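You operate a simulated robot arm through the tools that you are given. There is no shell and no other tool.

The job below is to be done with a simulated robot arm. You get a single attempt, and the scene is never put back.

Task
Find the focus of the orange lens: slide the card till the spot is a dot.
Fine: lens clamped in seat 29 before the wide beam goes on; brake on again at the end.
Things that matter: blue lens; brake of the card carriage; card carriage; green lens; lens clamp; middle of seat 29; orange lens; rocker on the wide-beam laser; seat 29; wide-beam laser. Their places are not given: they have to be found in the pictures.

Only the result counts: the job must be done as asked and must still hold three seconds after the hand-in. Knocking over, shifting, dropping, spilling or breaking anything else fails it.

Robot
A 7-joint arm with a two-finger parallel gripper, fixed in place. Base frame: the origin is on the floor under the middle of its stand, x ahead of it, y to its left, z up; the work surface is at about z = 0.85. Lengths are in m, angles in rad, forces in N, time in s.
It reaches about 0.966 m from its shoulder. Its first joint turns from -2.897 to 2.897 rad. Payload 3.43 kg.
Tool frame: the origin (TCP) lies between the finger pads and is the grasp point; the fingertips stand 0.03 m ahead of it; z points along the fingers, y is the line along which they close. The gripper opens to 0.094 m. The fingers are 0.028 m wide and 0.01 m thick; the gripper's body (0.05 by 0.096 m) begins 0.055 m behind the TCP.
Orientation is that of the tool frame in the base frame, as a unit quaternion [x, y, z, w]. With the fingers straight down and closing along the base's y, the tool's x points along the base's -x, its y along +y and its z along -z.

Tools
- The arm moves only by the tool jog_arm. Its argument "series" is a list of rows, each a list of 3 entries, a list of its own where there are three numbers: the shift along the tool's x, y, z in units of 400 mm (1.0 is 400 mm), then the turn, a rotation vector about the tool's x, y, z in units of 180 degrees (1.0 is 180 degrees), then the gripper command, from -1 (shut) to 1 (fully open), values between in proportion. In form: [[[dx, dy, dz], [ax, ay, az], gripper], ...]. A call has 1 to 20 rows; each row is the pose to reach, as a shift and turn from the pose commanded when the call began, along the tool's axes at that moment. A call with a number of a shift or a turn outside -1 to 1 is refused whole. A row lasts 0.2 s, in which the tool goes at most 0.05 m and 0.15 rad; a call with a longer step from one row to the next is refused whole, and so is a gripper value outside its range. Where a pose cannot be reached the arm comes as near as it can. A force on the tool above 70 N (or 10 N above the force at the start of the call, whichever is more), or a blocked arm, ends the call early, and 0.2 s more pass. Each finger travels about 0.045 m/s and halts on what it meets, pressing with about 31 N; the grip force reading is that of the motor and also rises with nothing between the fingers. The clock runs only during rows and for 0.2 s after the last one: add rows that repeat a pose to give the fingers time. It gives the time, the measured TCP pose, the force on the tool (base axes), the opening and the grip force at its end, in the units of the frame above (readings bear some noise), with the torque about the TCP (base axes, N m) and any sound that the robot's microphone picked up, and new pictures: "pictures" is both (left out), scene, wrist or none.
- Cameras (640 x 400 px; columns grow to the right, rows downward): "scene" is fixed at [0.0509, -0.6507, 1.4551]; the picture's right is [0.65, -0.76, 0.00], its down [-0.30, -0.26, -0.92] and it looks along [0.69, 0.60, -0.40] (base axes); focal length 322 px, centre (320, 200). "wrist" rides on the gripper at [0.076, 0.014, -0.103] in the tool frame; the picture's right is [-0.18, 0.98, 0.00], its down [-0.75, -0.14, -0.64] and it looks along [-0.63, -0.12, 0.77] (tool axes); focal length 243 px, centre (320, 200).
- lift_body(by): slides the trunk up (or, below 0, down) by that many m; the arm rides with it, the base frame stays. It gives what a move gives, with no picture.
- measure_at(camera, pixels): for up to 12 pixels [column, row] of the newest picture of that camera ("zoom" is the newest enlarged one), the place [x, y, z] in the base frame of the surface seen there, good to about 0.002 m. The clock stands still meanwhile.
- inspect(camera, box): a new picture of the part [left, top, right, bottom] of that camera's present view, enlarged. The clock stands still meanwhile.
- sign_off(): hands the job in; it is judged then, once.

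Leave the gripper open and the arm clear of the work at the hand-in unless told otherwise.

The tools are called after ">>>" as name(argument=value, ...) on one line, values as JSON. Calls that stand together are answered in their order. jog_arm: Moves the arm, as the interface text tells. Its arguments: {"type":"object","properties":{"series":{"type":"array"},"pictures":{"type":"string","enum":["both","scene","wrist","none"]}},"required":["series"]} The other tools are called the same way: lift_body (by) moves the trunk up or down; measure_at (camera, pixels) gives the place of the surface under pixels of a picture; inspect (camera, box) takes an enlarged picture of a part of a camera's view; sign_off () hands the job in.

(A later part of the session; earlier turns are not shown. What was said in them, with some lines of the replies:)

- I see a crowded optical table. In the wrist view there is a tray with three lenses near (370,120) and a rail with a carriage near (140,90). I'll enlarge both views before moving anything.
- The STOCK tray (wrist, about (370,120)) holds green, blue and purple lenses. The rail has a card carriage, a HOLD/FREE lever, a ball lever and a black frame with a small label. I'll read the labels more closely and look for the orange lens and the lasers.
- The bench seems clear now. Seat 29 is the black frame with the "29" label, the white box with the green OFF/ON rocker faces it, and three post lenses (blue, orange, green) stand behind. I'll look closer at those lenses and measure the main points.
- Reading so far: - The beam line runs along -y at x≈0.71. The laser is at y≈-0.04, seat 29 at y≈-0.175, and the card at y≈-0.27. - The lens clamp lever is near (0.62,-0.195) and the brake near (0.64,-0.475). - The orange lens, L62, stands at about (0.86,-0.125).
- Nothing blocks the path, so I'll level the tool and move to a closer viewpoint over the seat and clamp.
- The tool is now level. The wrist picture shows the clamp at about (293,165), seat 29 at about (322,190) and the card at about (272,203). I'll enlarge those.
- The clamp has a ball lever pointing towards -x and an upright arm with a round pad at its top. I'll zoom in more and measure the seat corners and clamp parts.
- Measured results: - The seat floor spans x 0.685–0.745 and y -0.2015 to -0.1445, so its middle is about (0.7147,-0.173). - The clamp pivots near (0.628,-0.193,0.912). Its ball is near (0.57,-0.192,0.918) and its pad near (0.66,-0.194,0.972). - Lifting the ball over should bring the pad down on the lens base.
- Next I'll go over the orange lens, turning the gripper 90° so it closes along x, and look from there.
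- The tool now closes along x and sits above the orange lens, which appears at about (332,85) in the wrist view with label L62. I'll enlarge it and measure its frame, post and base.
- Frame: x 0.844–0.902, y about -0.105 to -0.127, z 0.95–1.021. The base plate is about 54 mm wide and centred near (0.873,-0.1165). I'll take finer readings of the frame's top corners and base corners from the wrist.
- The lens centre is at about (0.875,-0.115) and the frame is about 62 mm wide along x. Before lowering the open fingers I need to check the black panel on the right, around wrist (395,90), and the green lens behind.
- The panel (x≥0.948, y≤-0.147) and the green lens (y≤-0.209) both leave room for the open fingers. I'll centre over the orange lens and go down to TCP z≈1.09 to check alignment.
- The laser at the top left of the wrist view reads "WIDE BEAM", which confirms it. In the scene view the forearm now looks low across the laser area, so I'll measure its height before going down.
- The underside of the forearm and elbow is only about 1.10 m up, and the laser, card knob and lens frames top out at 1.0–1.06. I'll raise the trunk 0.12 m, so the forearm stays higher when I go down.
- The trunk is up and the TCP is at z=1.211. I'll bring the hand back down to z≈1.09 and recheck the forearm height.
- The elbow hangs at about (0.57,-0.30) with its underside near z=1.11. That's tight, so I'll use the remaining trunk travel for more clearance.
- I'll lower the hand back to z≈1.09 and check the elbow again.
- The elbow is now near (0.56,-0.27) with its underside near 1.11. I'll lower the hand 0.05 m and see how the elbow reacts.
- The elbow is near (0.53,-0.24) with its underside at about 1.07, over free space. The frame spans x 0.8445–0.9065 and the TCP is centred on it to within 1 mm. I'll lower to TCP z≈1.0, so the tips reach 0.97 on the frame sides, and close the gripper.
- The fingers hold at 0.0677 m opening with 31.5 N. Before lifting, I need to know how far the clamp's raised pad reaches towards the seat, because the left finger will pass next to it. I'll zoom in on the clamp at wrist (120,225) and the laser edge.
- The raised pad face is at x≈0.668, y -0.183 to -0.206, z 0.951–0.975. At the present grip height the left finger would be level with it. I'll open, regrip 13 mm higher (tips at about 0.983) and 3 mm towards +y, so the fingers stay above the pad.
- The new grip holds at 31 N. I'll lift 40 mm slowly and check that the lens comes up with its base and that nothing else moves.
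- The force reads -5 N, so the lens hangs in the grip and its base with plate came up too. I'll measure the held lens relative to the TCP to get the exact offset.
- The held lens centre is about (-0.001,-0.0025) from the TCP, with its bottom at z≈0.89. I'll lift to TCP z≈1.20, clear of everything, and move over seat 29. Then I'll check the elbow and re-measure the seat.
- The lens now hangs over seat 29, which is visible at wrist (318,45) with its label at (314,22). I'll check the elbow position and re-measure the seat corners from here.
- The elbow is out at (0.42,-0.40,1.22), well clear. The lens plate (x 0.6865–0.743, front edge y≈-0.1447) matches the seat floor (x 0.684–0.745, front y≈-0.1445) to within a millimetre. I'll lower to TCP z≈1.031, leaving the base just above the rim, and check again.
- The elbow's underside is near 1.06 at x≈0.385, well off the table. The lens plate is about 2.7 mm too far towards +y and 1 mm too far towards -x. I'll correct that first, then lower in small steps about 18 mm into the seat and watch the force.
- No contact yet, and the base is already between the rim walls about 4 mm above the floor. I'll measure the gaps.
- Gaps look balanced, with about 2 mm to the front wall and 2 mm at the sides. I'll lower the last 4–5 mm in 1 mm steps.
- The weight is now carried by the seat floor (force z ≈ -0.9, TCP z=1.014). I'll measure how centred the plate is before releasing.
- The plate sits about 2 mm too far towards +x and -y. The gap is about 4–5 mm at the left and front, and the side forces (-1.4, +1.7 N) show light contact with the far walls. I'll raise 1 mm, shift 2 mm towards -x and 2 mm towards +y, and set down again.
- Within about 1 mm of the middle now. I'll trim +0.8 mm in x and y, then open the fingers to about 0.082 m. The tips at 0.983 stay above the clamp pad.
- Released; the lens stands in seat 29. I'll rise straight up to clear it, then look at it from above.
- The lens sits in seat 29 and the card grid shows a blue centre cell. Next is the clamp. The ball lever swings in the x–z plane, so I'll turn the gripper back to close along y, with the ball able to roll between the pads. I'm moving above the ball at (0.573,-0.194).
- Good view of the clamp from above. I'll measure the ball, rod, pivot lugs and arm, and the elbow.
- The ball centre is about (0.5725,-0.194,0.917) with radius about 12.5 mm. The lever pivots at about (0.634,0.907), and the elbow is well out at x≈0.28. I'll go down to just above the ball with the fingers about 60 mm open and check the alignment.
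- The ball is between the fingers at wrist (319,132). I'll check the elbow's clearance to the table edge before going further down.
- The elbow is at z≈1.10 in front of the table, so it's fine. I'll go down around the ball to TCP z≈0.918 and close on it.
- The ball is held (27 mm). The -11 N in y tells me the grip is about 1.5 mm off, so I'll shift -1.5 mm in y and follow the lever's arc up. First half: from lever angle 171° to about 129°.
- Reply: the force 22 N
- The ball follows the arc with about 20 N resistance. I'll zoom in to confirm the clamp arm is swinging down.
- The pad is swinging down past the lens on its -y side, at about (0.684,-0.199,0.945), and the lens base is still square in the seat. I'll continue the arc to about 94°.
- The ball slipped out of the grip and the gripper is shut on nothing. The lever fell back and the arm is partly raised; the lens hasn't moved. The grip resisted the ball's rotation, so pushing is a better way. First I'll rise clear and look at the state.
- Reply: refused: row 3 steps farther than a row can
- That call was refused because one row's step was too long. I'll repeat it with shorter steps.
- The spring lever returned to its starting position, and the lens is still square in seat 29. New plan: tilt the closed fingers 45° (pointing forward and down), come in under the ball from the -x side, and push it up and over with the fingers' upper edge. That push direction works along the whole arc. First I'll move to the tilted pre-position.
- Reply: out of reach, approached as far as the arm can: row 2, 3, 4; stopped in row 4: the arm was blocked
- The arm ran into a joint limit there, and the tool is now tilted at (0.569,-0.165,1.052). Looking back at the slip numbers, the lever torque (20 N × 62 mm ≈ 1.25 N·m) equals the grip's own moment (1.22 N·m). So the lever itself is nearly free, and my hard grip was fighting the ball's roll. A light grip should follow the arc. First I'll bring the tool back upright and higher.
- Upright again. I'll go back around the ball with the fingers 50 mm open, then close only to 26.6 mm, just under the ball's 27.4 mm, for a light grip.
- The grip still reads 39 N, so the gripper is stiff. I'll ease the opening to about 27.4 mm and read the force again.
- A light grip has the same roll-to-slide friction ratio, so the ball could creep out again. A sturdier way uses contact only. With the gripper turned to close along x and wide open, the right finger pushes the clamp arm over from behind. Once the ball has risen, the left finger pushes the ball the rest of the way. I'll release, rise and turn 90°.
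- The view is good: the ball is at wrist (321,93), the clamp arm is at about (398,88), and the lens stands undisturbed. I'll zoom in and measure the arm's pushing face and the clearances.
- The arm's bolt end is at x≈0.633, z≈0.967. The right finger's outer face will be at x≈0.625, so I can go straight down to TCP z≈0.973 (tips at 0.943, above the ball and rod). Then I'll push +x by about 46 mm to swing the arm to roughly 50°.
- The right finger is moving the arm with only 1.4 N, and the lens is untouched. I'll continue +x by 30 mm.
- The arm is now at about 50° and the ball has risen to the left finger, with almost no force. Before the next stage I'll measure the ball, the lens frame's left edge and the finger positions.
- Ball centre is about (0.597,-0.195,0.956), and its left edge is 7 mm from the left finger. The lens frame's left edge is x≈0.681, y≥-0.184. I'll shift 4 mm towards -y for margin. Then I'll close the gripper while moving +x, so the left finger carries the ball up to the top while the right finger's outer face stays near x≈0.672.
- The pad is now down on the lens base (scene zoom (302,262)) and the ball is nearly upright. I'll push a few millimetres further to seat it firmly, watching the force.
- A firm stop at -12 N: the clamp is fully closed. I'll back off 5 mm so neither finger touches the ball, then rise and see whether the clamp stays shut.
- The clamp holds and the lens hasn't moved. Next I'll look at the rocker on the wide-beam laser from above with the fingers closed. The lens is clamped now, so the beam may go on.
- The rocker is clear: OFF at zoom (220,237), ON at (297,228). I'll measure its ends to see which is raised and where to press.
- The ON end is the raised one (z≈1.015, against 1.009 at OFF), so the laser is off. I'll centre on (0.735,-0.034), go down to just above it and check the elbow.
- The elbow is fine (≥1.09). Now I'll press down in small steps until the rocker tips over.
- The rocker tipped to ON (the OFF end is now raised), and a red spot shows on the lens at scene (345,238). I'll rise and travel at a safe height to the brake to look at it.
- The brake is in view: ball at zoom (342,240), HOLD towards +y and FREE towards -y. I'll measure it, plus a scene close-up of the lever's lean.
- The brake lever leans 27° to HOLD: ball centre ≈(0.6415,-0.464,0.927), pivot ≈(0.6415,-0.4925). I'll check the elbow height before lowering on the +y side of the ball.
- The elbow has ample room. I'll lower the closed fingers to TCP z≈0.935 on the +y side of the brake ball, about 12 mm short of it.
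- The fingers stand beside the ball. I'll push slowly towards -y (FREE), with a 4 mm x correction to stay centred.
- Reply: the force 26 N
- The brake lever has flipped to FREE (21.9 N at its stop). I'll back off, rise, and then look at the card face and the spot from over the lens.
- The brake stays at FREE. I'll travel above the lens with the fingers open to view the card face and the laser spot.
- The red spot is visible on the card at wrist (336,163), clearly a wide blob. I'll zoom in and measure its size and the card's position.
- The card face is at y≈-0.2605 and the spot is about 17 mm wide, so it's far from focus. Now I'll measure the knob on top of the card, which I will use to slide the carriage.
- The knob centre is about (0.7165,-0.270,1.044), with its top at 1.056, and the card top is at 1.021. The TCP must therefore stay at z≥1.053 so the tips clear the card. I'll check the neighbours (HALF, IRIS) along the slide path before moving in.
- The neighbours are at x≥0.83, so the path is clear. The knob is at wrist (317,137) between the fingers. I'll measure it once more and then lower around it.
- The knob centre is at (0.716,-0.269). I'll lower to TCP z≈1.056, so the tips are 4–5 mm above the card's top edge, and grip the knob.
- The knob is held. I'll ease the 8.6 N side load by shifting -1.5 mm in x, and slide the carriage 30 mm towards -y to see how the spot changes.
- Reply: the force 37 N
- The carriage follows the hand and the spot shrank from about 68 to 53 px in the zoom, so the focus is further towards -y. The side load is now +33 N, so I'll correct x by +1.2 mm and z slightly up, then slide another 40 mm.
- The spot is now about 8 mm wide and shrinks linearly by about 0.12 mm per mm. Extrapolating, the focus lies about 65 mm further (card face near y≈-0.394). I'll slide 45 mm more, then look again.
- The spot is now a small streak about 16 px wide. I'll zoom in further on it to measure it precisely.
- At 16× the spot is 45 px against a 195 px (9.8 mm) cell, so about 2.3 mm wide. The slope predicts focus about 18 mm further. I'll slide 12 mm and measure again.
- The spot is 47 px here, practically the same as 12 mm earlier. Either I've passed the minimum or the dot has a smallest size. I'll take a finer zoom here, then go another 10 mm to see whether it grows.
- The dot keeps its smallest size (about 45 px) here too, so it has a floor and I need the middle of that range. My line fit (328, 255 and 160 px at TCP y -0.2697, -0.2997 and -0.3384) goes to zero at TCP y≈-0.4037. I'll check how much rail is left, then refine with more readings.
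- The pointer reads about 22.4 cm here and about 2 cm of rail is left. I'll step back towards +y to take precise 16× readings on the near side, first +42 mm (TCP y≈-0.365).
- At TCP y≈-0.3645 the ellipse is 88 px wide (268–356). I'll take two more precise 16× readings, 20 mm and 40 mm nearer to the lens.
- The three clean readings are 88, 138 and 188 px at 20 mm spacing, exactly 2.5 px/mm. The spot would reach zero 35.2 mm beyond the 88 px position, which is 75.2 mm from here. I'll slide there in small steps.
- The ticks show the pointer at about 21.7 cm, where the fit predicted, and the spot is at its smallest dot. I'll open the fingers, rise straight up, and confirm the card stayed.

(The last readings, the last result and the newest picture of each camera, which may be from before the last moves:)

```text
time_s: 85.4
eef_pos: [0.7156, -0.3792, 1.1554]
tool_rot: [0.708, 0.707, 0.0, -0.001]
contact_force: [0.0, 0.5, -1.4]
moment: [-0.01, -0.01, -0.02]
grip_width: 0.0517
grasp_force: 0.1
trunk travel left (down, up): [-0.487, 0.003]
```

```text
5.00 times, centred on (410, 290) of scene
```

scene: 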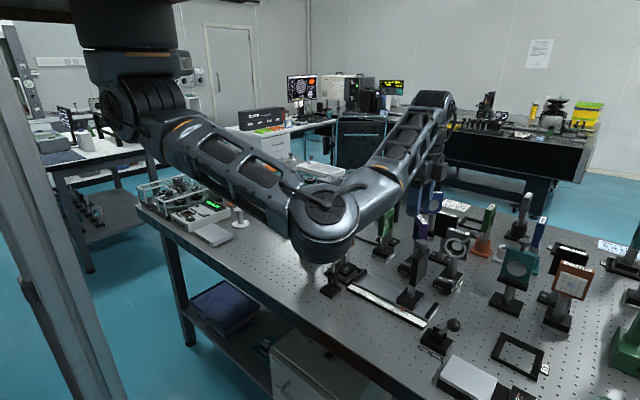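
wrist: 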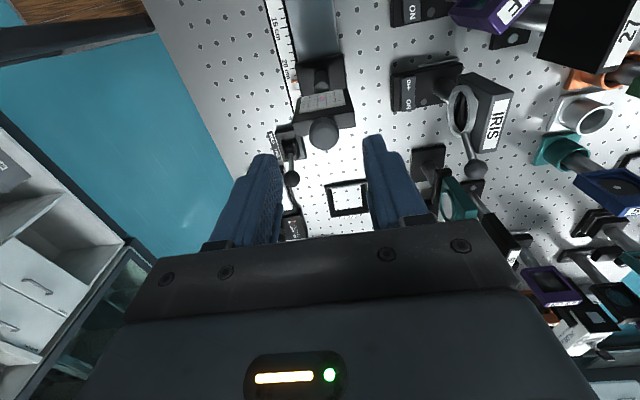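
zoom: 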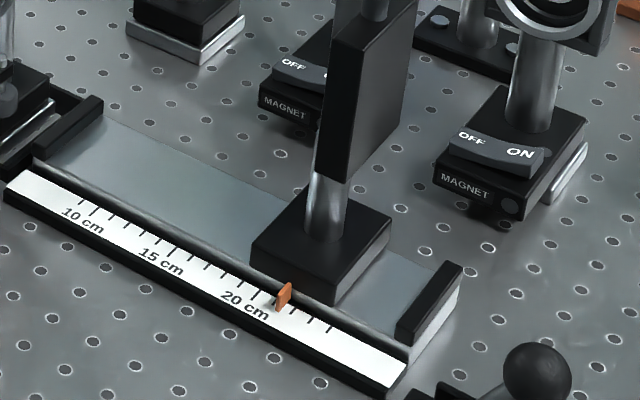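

The card stayed put and the dot is still there. For the brake I'll turn the gripper back (closing along y) so the camera side keeps away from the card. I'll move with closed fingers to the -y side of the brake ball, at height.

>>> jog_arm(series=[[[-0.038, -0.0154, 0], [0, 0, -0.0417], -0.3], [[-0.076, -0.0308, 0], [0, 0, -0.0833], -1], [[-0.114, -0.0462, 0], [0, 0, -0.125], -1], [[-0.152, -0.0617, 0], [0, 0, -0.1667], -1], [[-0.19, -0.077, 0], [0, 0, -0.2083], -1], [[-0.228, -0.0925, 0], [0, 0, -0.25], -1], [[-0.266, -0.108, 0], [0, 0, -0.2917], -1], [[-0.305, -0.123, 0], [0, 0, -0.3333], -1], [[-0.343, -0.139, 0.01], [0, 0, -0.375], -1], [[-0.381, -0.154, 0.03], [0, 0, -0.4167], -1], [[-0.419, -0.17, 0.05], [0, 0, -0.4583], -1], [[-0.457, -0.185, 0.0635], [0, 0, -0.5], -1], [[-0.457, -0.185, 0.0635], [0, 0, -0.5], -1]], pictures="both")

>>> inspect(camera="scene", box=[380, 200, 520, 350])

```text
time_s: 88.2
eef_pos: [0.64, -0.5622, 1.133]
tool_rot: [0.001, 1.0, 0.001, -0.001]
contact_force: [0.3, 0.2, -0.1]
moment: [0.0, 0.0, 0.01]
grip_width: 0.0
grasp_force: 31.1
trunk travel left (down, up): [-0.487, 0.003]
```

scene: 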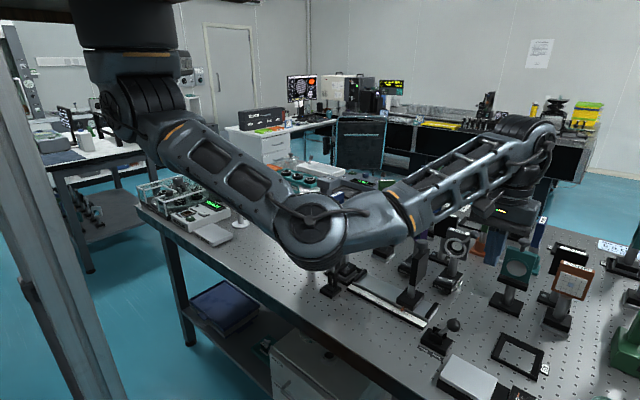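
wrist: 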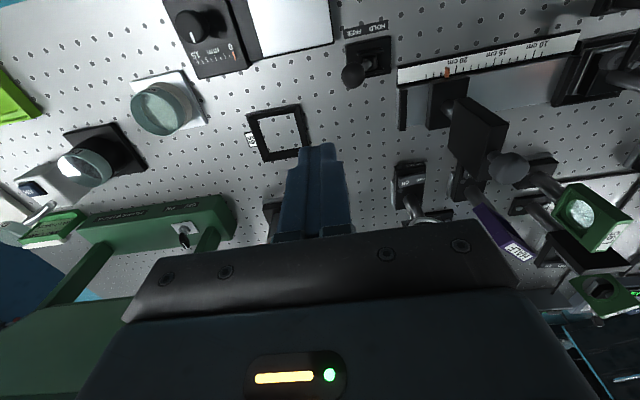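

```text
2.67 times, centred on (450, 275) of scene
```

zoom: 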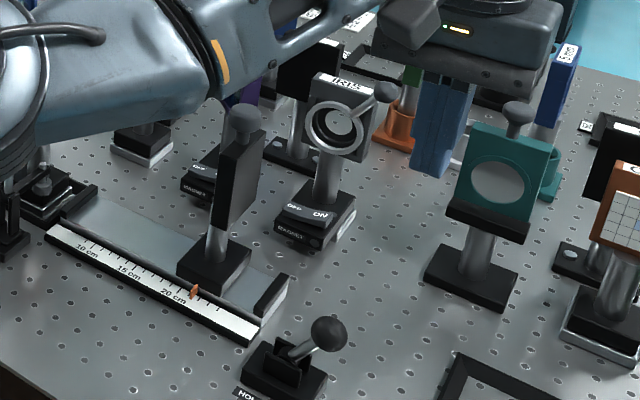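

I'm on the FREE side of the brake. I'll measure the ball now, and the forearm's height over the card.

>>> measure_at(camera="wrist", pixels=[[353, 75], [343, 75], [364, 75], [353, 64], [370, 55], [385, 50], [348, 85]])

>>> measure_at(camera="scene", pixels=[[315, 265], [340, 250], [380, 238], [410, 230], [300, 255], [345, 225], [450, 215]])

```text
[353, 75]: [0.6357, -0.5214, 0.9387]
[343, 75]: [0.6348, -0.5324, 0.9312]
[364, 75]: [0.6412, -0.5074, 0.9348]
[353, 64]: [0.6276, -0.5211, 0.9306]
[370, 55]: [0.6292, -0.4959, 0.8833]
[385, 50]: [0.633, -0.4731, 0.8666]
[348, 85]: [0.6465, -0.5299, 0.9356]
```

```text
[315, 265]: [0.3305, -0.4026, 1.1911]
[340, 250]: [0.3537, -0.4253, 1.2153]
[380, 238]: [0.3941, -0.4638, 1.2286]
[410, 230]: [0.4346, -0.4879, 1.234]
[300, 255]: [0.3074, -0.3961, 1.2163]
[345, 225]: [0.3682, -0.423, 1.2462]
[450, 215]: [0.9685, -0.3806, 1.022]
```

The ball is at (0.6385,-0.520,0.926) in the FREE position, and the forearm is high and clear. I'll lower the closed fingers on its -y side.

>>> jog_arm(series=[[[0, 0, 0.1], [0, 0, 0], -1], [[0, 0, 0.2], [0, 0, 0], -1], [[0, 0, 0.3], [0, 0, 0], -1], [[0, 0, 0.4], [0, 0, 0], -1], [[0, 0, 0.47], [0, 0, 0], -1], [[0, 0, 0.5], [0, 0, 0], -1], [[0, 0, 0.5], [0, 0, 0], -1]], pictures="both")

>>> inspect(camera="scene", box=[370, 200, 530, 370])

```text
time_s: 89.8
eef_pos: [0.6411, -0.5616, 0.9309]
tool_rot: [0.002, 1.0, 0.0, -0.001]
contact_force: [-0.3, -0.8, -0.3]
moment: [0.0, 0.0, 0.03]
grip_width: 0.0
grasp_force: 30.8
trunk travel left (down, up): [-0.487, 0.003]
```

scene: 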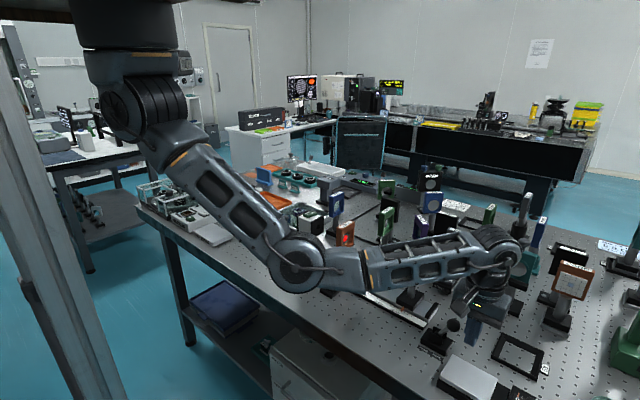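
wrist: 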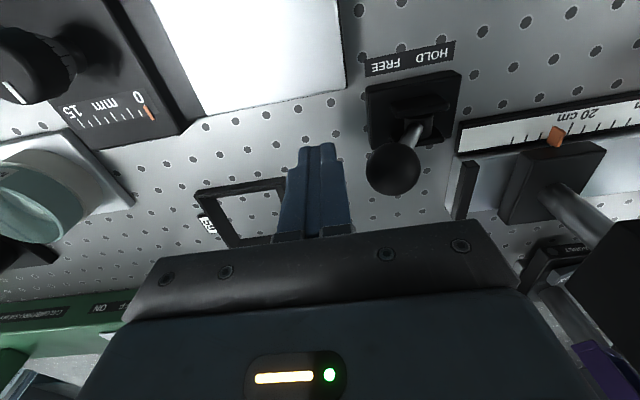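

```text
2.35 times, centred on (450, 285) of scene
```

zoom: 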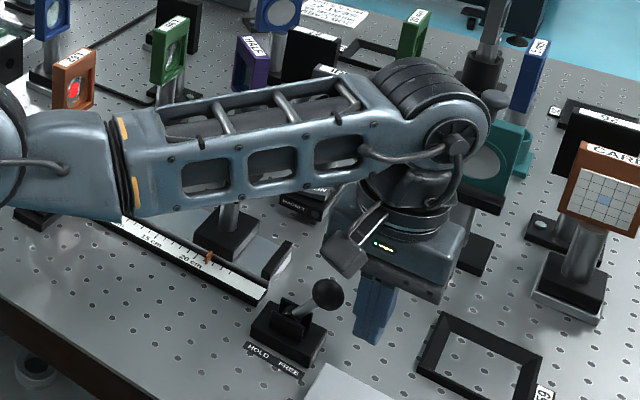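

The forearm now lies across the view in front of the card. I'll measure its underside relative to the card and clamp before pushing.

>>> measure_at(camera="scene", pixels=[[370, 288], [400, 284], [430, 278], [455, 274], [340, 290], [300, 290], [410, 262], [450, 255], [475, 262], [480, 285], [432, 300]])

```text
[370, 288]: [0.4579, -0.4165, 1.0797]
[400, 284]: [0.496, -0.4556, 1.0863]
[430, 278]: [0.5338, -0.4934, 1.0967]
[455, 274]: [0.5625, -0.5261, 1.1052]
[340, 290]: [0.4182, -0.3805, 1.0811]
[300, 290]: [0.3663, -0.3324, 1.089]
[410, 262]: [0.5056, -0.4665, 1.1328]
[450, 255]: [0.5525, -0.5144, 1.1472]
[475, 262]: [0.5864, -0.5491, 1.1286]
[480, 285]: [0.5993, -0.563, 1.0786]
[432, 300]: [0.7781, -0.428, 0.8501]
```

The forearm runs well in front of the card (x≈0.46 at y≈-0.42), so it's clear. Now I'll push the brake ball towards +y (HOLD) in 8 mm steps.

>>> jog_arm(series=[[[0, 0.02, 0], [0, 0, 0], -1], [[0, 0.04, 0], [0, 0, 0], -1], [[0, 0.06, 0], [0, 0, 0], -1], [[0, 0.08, 0], [0, 0, 0], -1], [[0, 0.1, 0], [0, 0, 0], -1], [[0, 0.12, 0], [0, 0, 0], -1], [[0, 0.14, 0], [0, 0, 0], -1], [[0, 0.16, 0], [0, 0, 0], -1], [[0, 0.175, 0], [0, 0, 0], -1], [[0, 0.19, 0], [0, 0, 0], -1]], pictures="both")

>>> inspect(camera="scene", box=[370, 220, 510, 370])

```text
time_s: 92.0
eef_pos: [0.6397, -0.4943, 0.9329]
tool_rot: [0.007, 1.0, -0.008, 0.002]
contact_force: [8.9, -68.4, -9.8]
moment: [-2.13, -0.29, -0.06]
grip_width: 0.0
grasp_force: 31.6
trunk travel left (down, up): [-0.487, 0.003]
```

scene: 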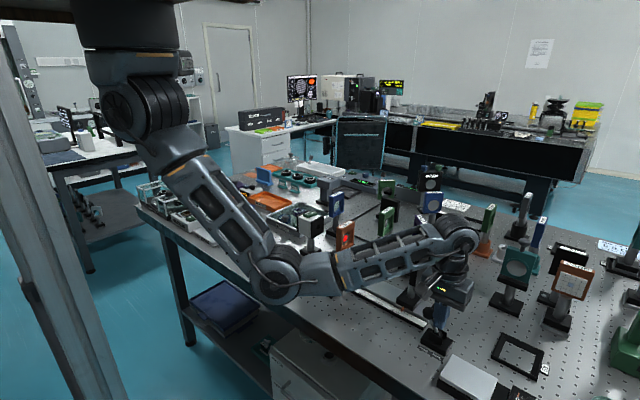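
wrist: 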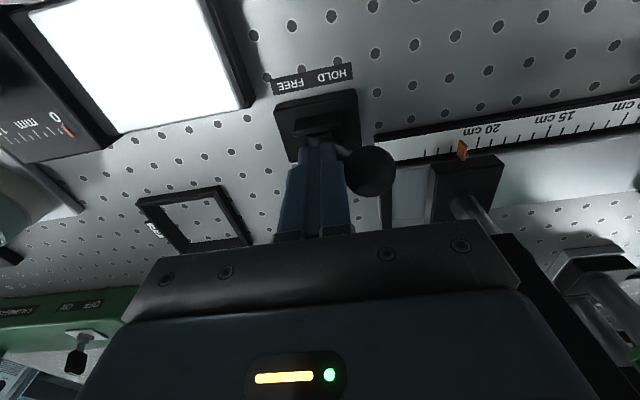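

```text
2.67 times, centred on (440, 295) of scene
```

zoom: 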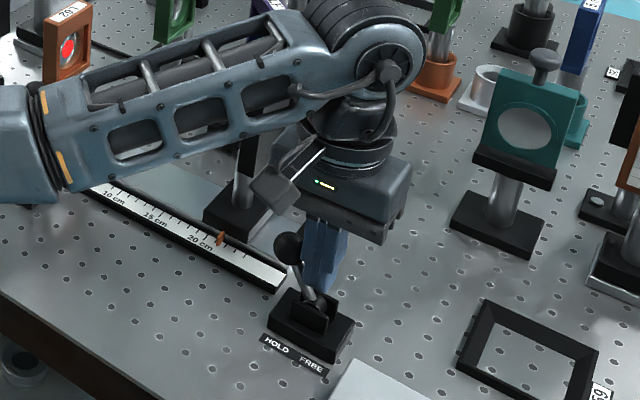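

The lever is hard against its HOLD stop (68 N), so it is fully over. I'll back off towards -y at once and rise.

>>> jog_arm(series=[[[0, -0.04, 0], [0, 0, 0], -1], [[0, -0.08, 0], [0, 0, 0], -1], [[0, -0.1, -0.08], [0, 0, 0], -1], [[0, -0.1, -0.18], [0, 0, 0], -1], [[0, -0.1, -0.28], [0, 0, 0], -1], [[0, -0.1, -0.38], [0, 0, 0], -1], [[0, -0.1, -0.48], [0, 0, 0], -1], [[0, -0.1, -0.55], [0, 0, 0], -1], [[0, -0.1, -0.55], [0, 0, 0], -1]], pictures="both")

>>> inspect(camera="scene", box=[330, 220, 470, 370])

```text
time_s: 94.0
eef_pos: [0.6396, -0.5258, 1.152]
tool_rot: [0.001, 1.0, 0.001, -0.001]
contact_force: [0.0, -0.6, 0.1]
moment: [0.0, -0.02, -0.01]
grip_width: 0.0
grasp_force: 31.3
trunk travel left (down, up): [-0.487, 0.003]
```

scene: 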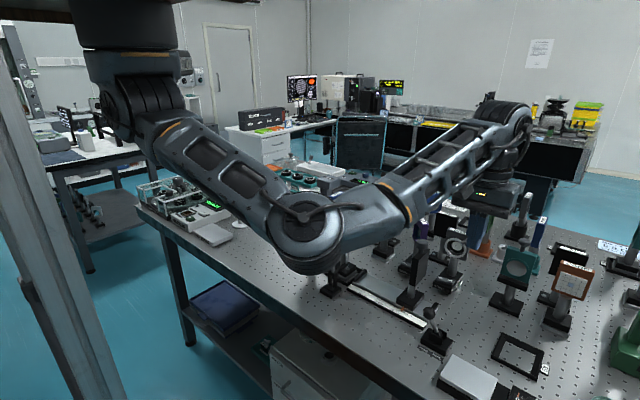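
wrist: 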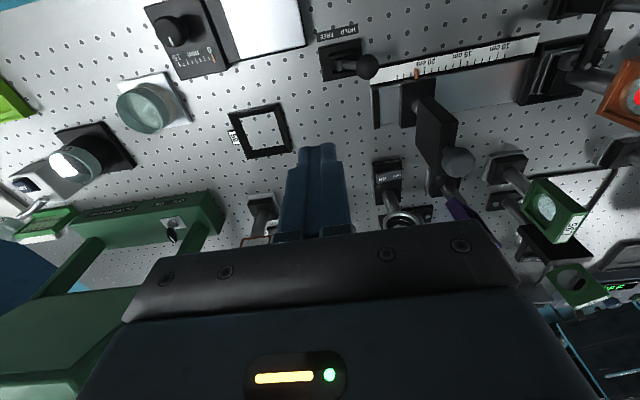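

```text
2.67 times, centred on (400, 295) of scene
```

zoom: 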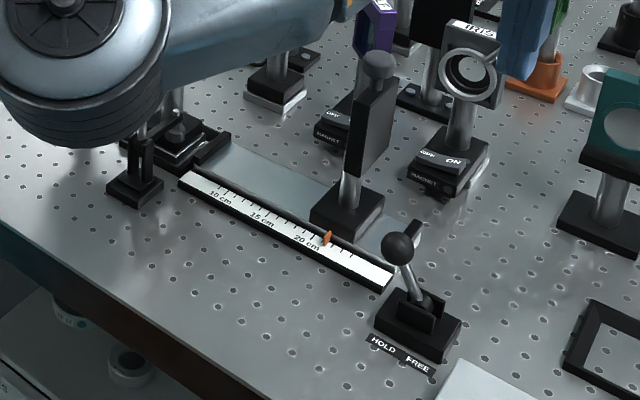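

The brake is at HOLD again and the pointer still sits just under 22 cm. I'll open the gripper, rise and move back along +y to look at the spot face-on one last time.

>>> jog_arm(series=[[[0, 0, -0.1], [0, 0, 0], -0.5], [[0, 0, -0.2], [0, 0, 0], 0], [[0, 0.05, -0.3], [0, 0, 0], 0.5], [[0, 0.15, -0.35], [0, 0, 0], 1], [[0, 0.26, -0.375], [0, 0, 0], 1], [[0, 0.37, -0.375], [0, 0, 0], 1], [[0, 0.48, -0.375], [0, 0, 0], 1], [[0, 0.59, -0.375], [0, 0, 0], 1], [[0, 0.7, -0.375], [0, 0, 0], 1], [[0, 0.8, -0.375], [0, 0, 0], 1], [[0, 0.9, -0.375], [0, 0, 0], 1], [[0, 0.98, -0.375], [0, 0, 0], 1], [[0, 0.98, -0.375], [0, 0, 0], 1]], pictures="both")

>>> inspect(camera="wrist", box=[60, 40, 320, 200])

```text
time_s: 96.8
eef_pos: [0.6445, -0.1341, 1.3014]
tool_rot: [0.001, 1.0, 0.0, -0.001]
contact_force: [-0.4, 1.0, 0.3]
moment: [0.03, 0.0, -0.02]
grip_width: 0.0943
grasp_force: 0.2
trunk travel left (down, up): [-0.487, 0.003]
```

scene: 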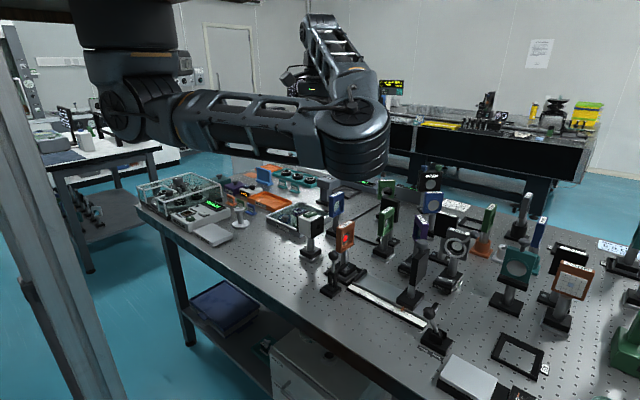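
wrist: 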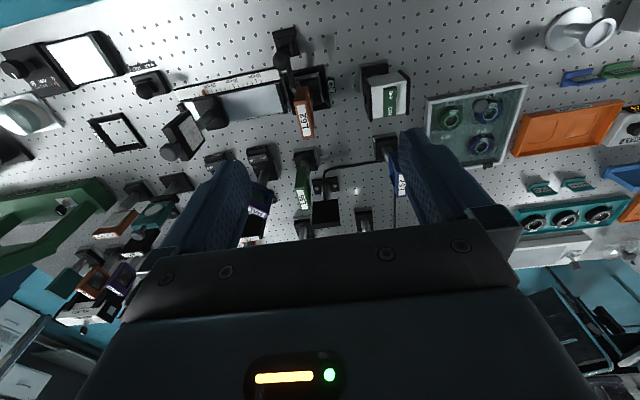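

```text
2.46 times, centred on (190, 120) of wrist
```

zoom: 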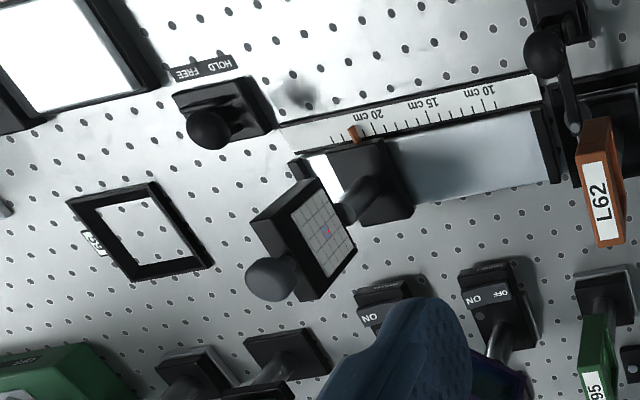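

All is visible: the clamp is down on L62, the brake is at HOLD, and the dot is on the card. I'll make close checks of the dot, the clamp and the whole bench.

>>> inspect(camera="wrist", box=[160, 95, 220, 165])

>>> inspect(camera="wrist", box=[250, 20, 350, 150])

>>> inspect(camera="scene", box=[290, 180, 470, 360])

>>> measure_at(camera="wrist", pixels=[[189, 134], [194, 128], [187, 120], [198, 147], [301, 92], [303, 108], [203, 94]])

```text
5.71 times, centred on (190, 130) of wrist
```

zoom: 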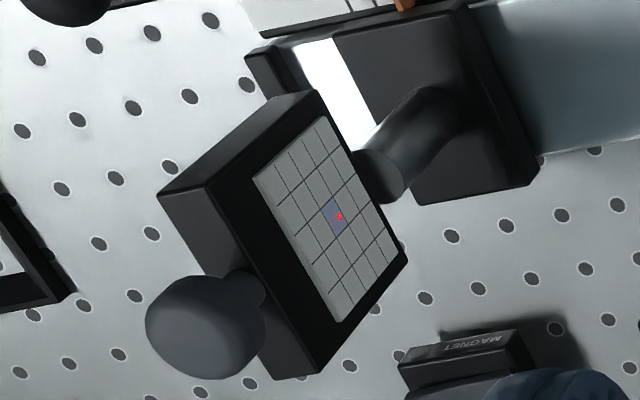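

```text
3.08 times, centred on (300, 85) of wrist
```

zoom: 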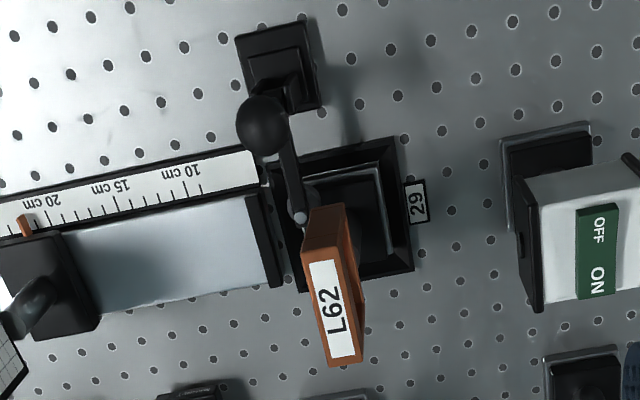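

```text
2.22 times, centred on (380, 270) of scene
```

zoom: 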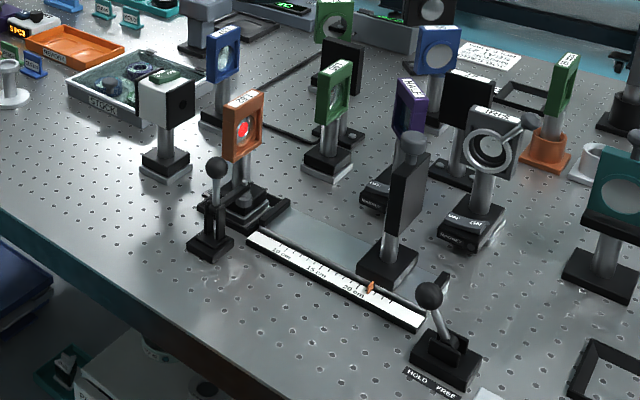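

```text
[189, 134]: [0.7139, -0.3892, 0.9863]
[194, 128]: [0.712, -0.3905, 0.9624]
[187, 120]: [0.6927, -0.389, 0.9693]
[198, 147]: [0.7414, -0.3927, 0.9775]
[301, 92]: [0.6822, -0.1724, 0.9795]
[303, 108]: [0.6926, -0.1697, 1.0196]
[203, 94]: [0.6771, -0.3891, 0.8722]
```

Final check:
- **Lens:** L62 is clamped in seat 29, with the clamp pad on its base.
- **Laser:** the wide beam is ON.
- **Card:** the face is at y≈-0.390 (pointer ≈21.7 cm), with the spot a small dot on the centre cell.
- **Brake:** at HOLD.
- **Everything else:** in place. The gripper is open and the arm is high and clear.

I'm handing in the job.

>>> sign_off()

```text
The job is handed in.
```

I found the focus of the orange lens and handed the job in. The card sits at about 21.7 cm on the scale, roughly 217 mm behind the lens, and the spot on it is a small dot.

- **Lens:** L62 stands in the middle of seat 29, to within about 1 mm. I closed the clamp on its base before turning on the wide beam.
- **Focus:** the dot stops shrinking at about 2.3 mm and stays that size over a stretch of the rail. I therefore set the position by extrapolating the spot width from three readings, 20 mm apart, in front of that stretch. I expect it to be right to about 1 mm. I did not check it from the far side of the focus.
- **Brake:** back at HOLD, pushed hard against its stop. I did not try to move the card afterwards to confirm it holds.
- **Clamp:** my first attempt to close it slipped and the lever sprang back. The lens did not move, and the clamp closed firmly on the later attempt.

In the last pictures nothing else had been knocked or shifted. The gripper is open and the arm is parked above the work. The laser is still on, and the trunk is about 22 cm higher than at the start, which kept the elbow clear of the table.
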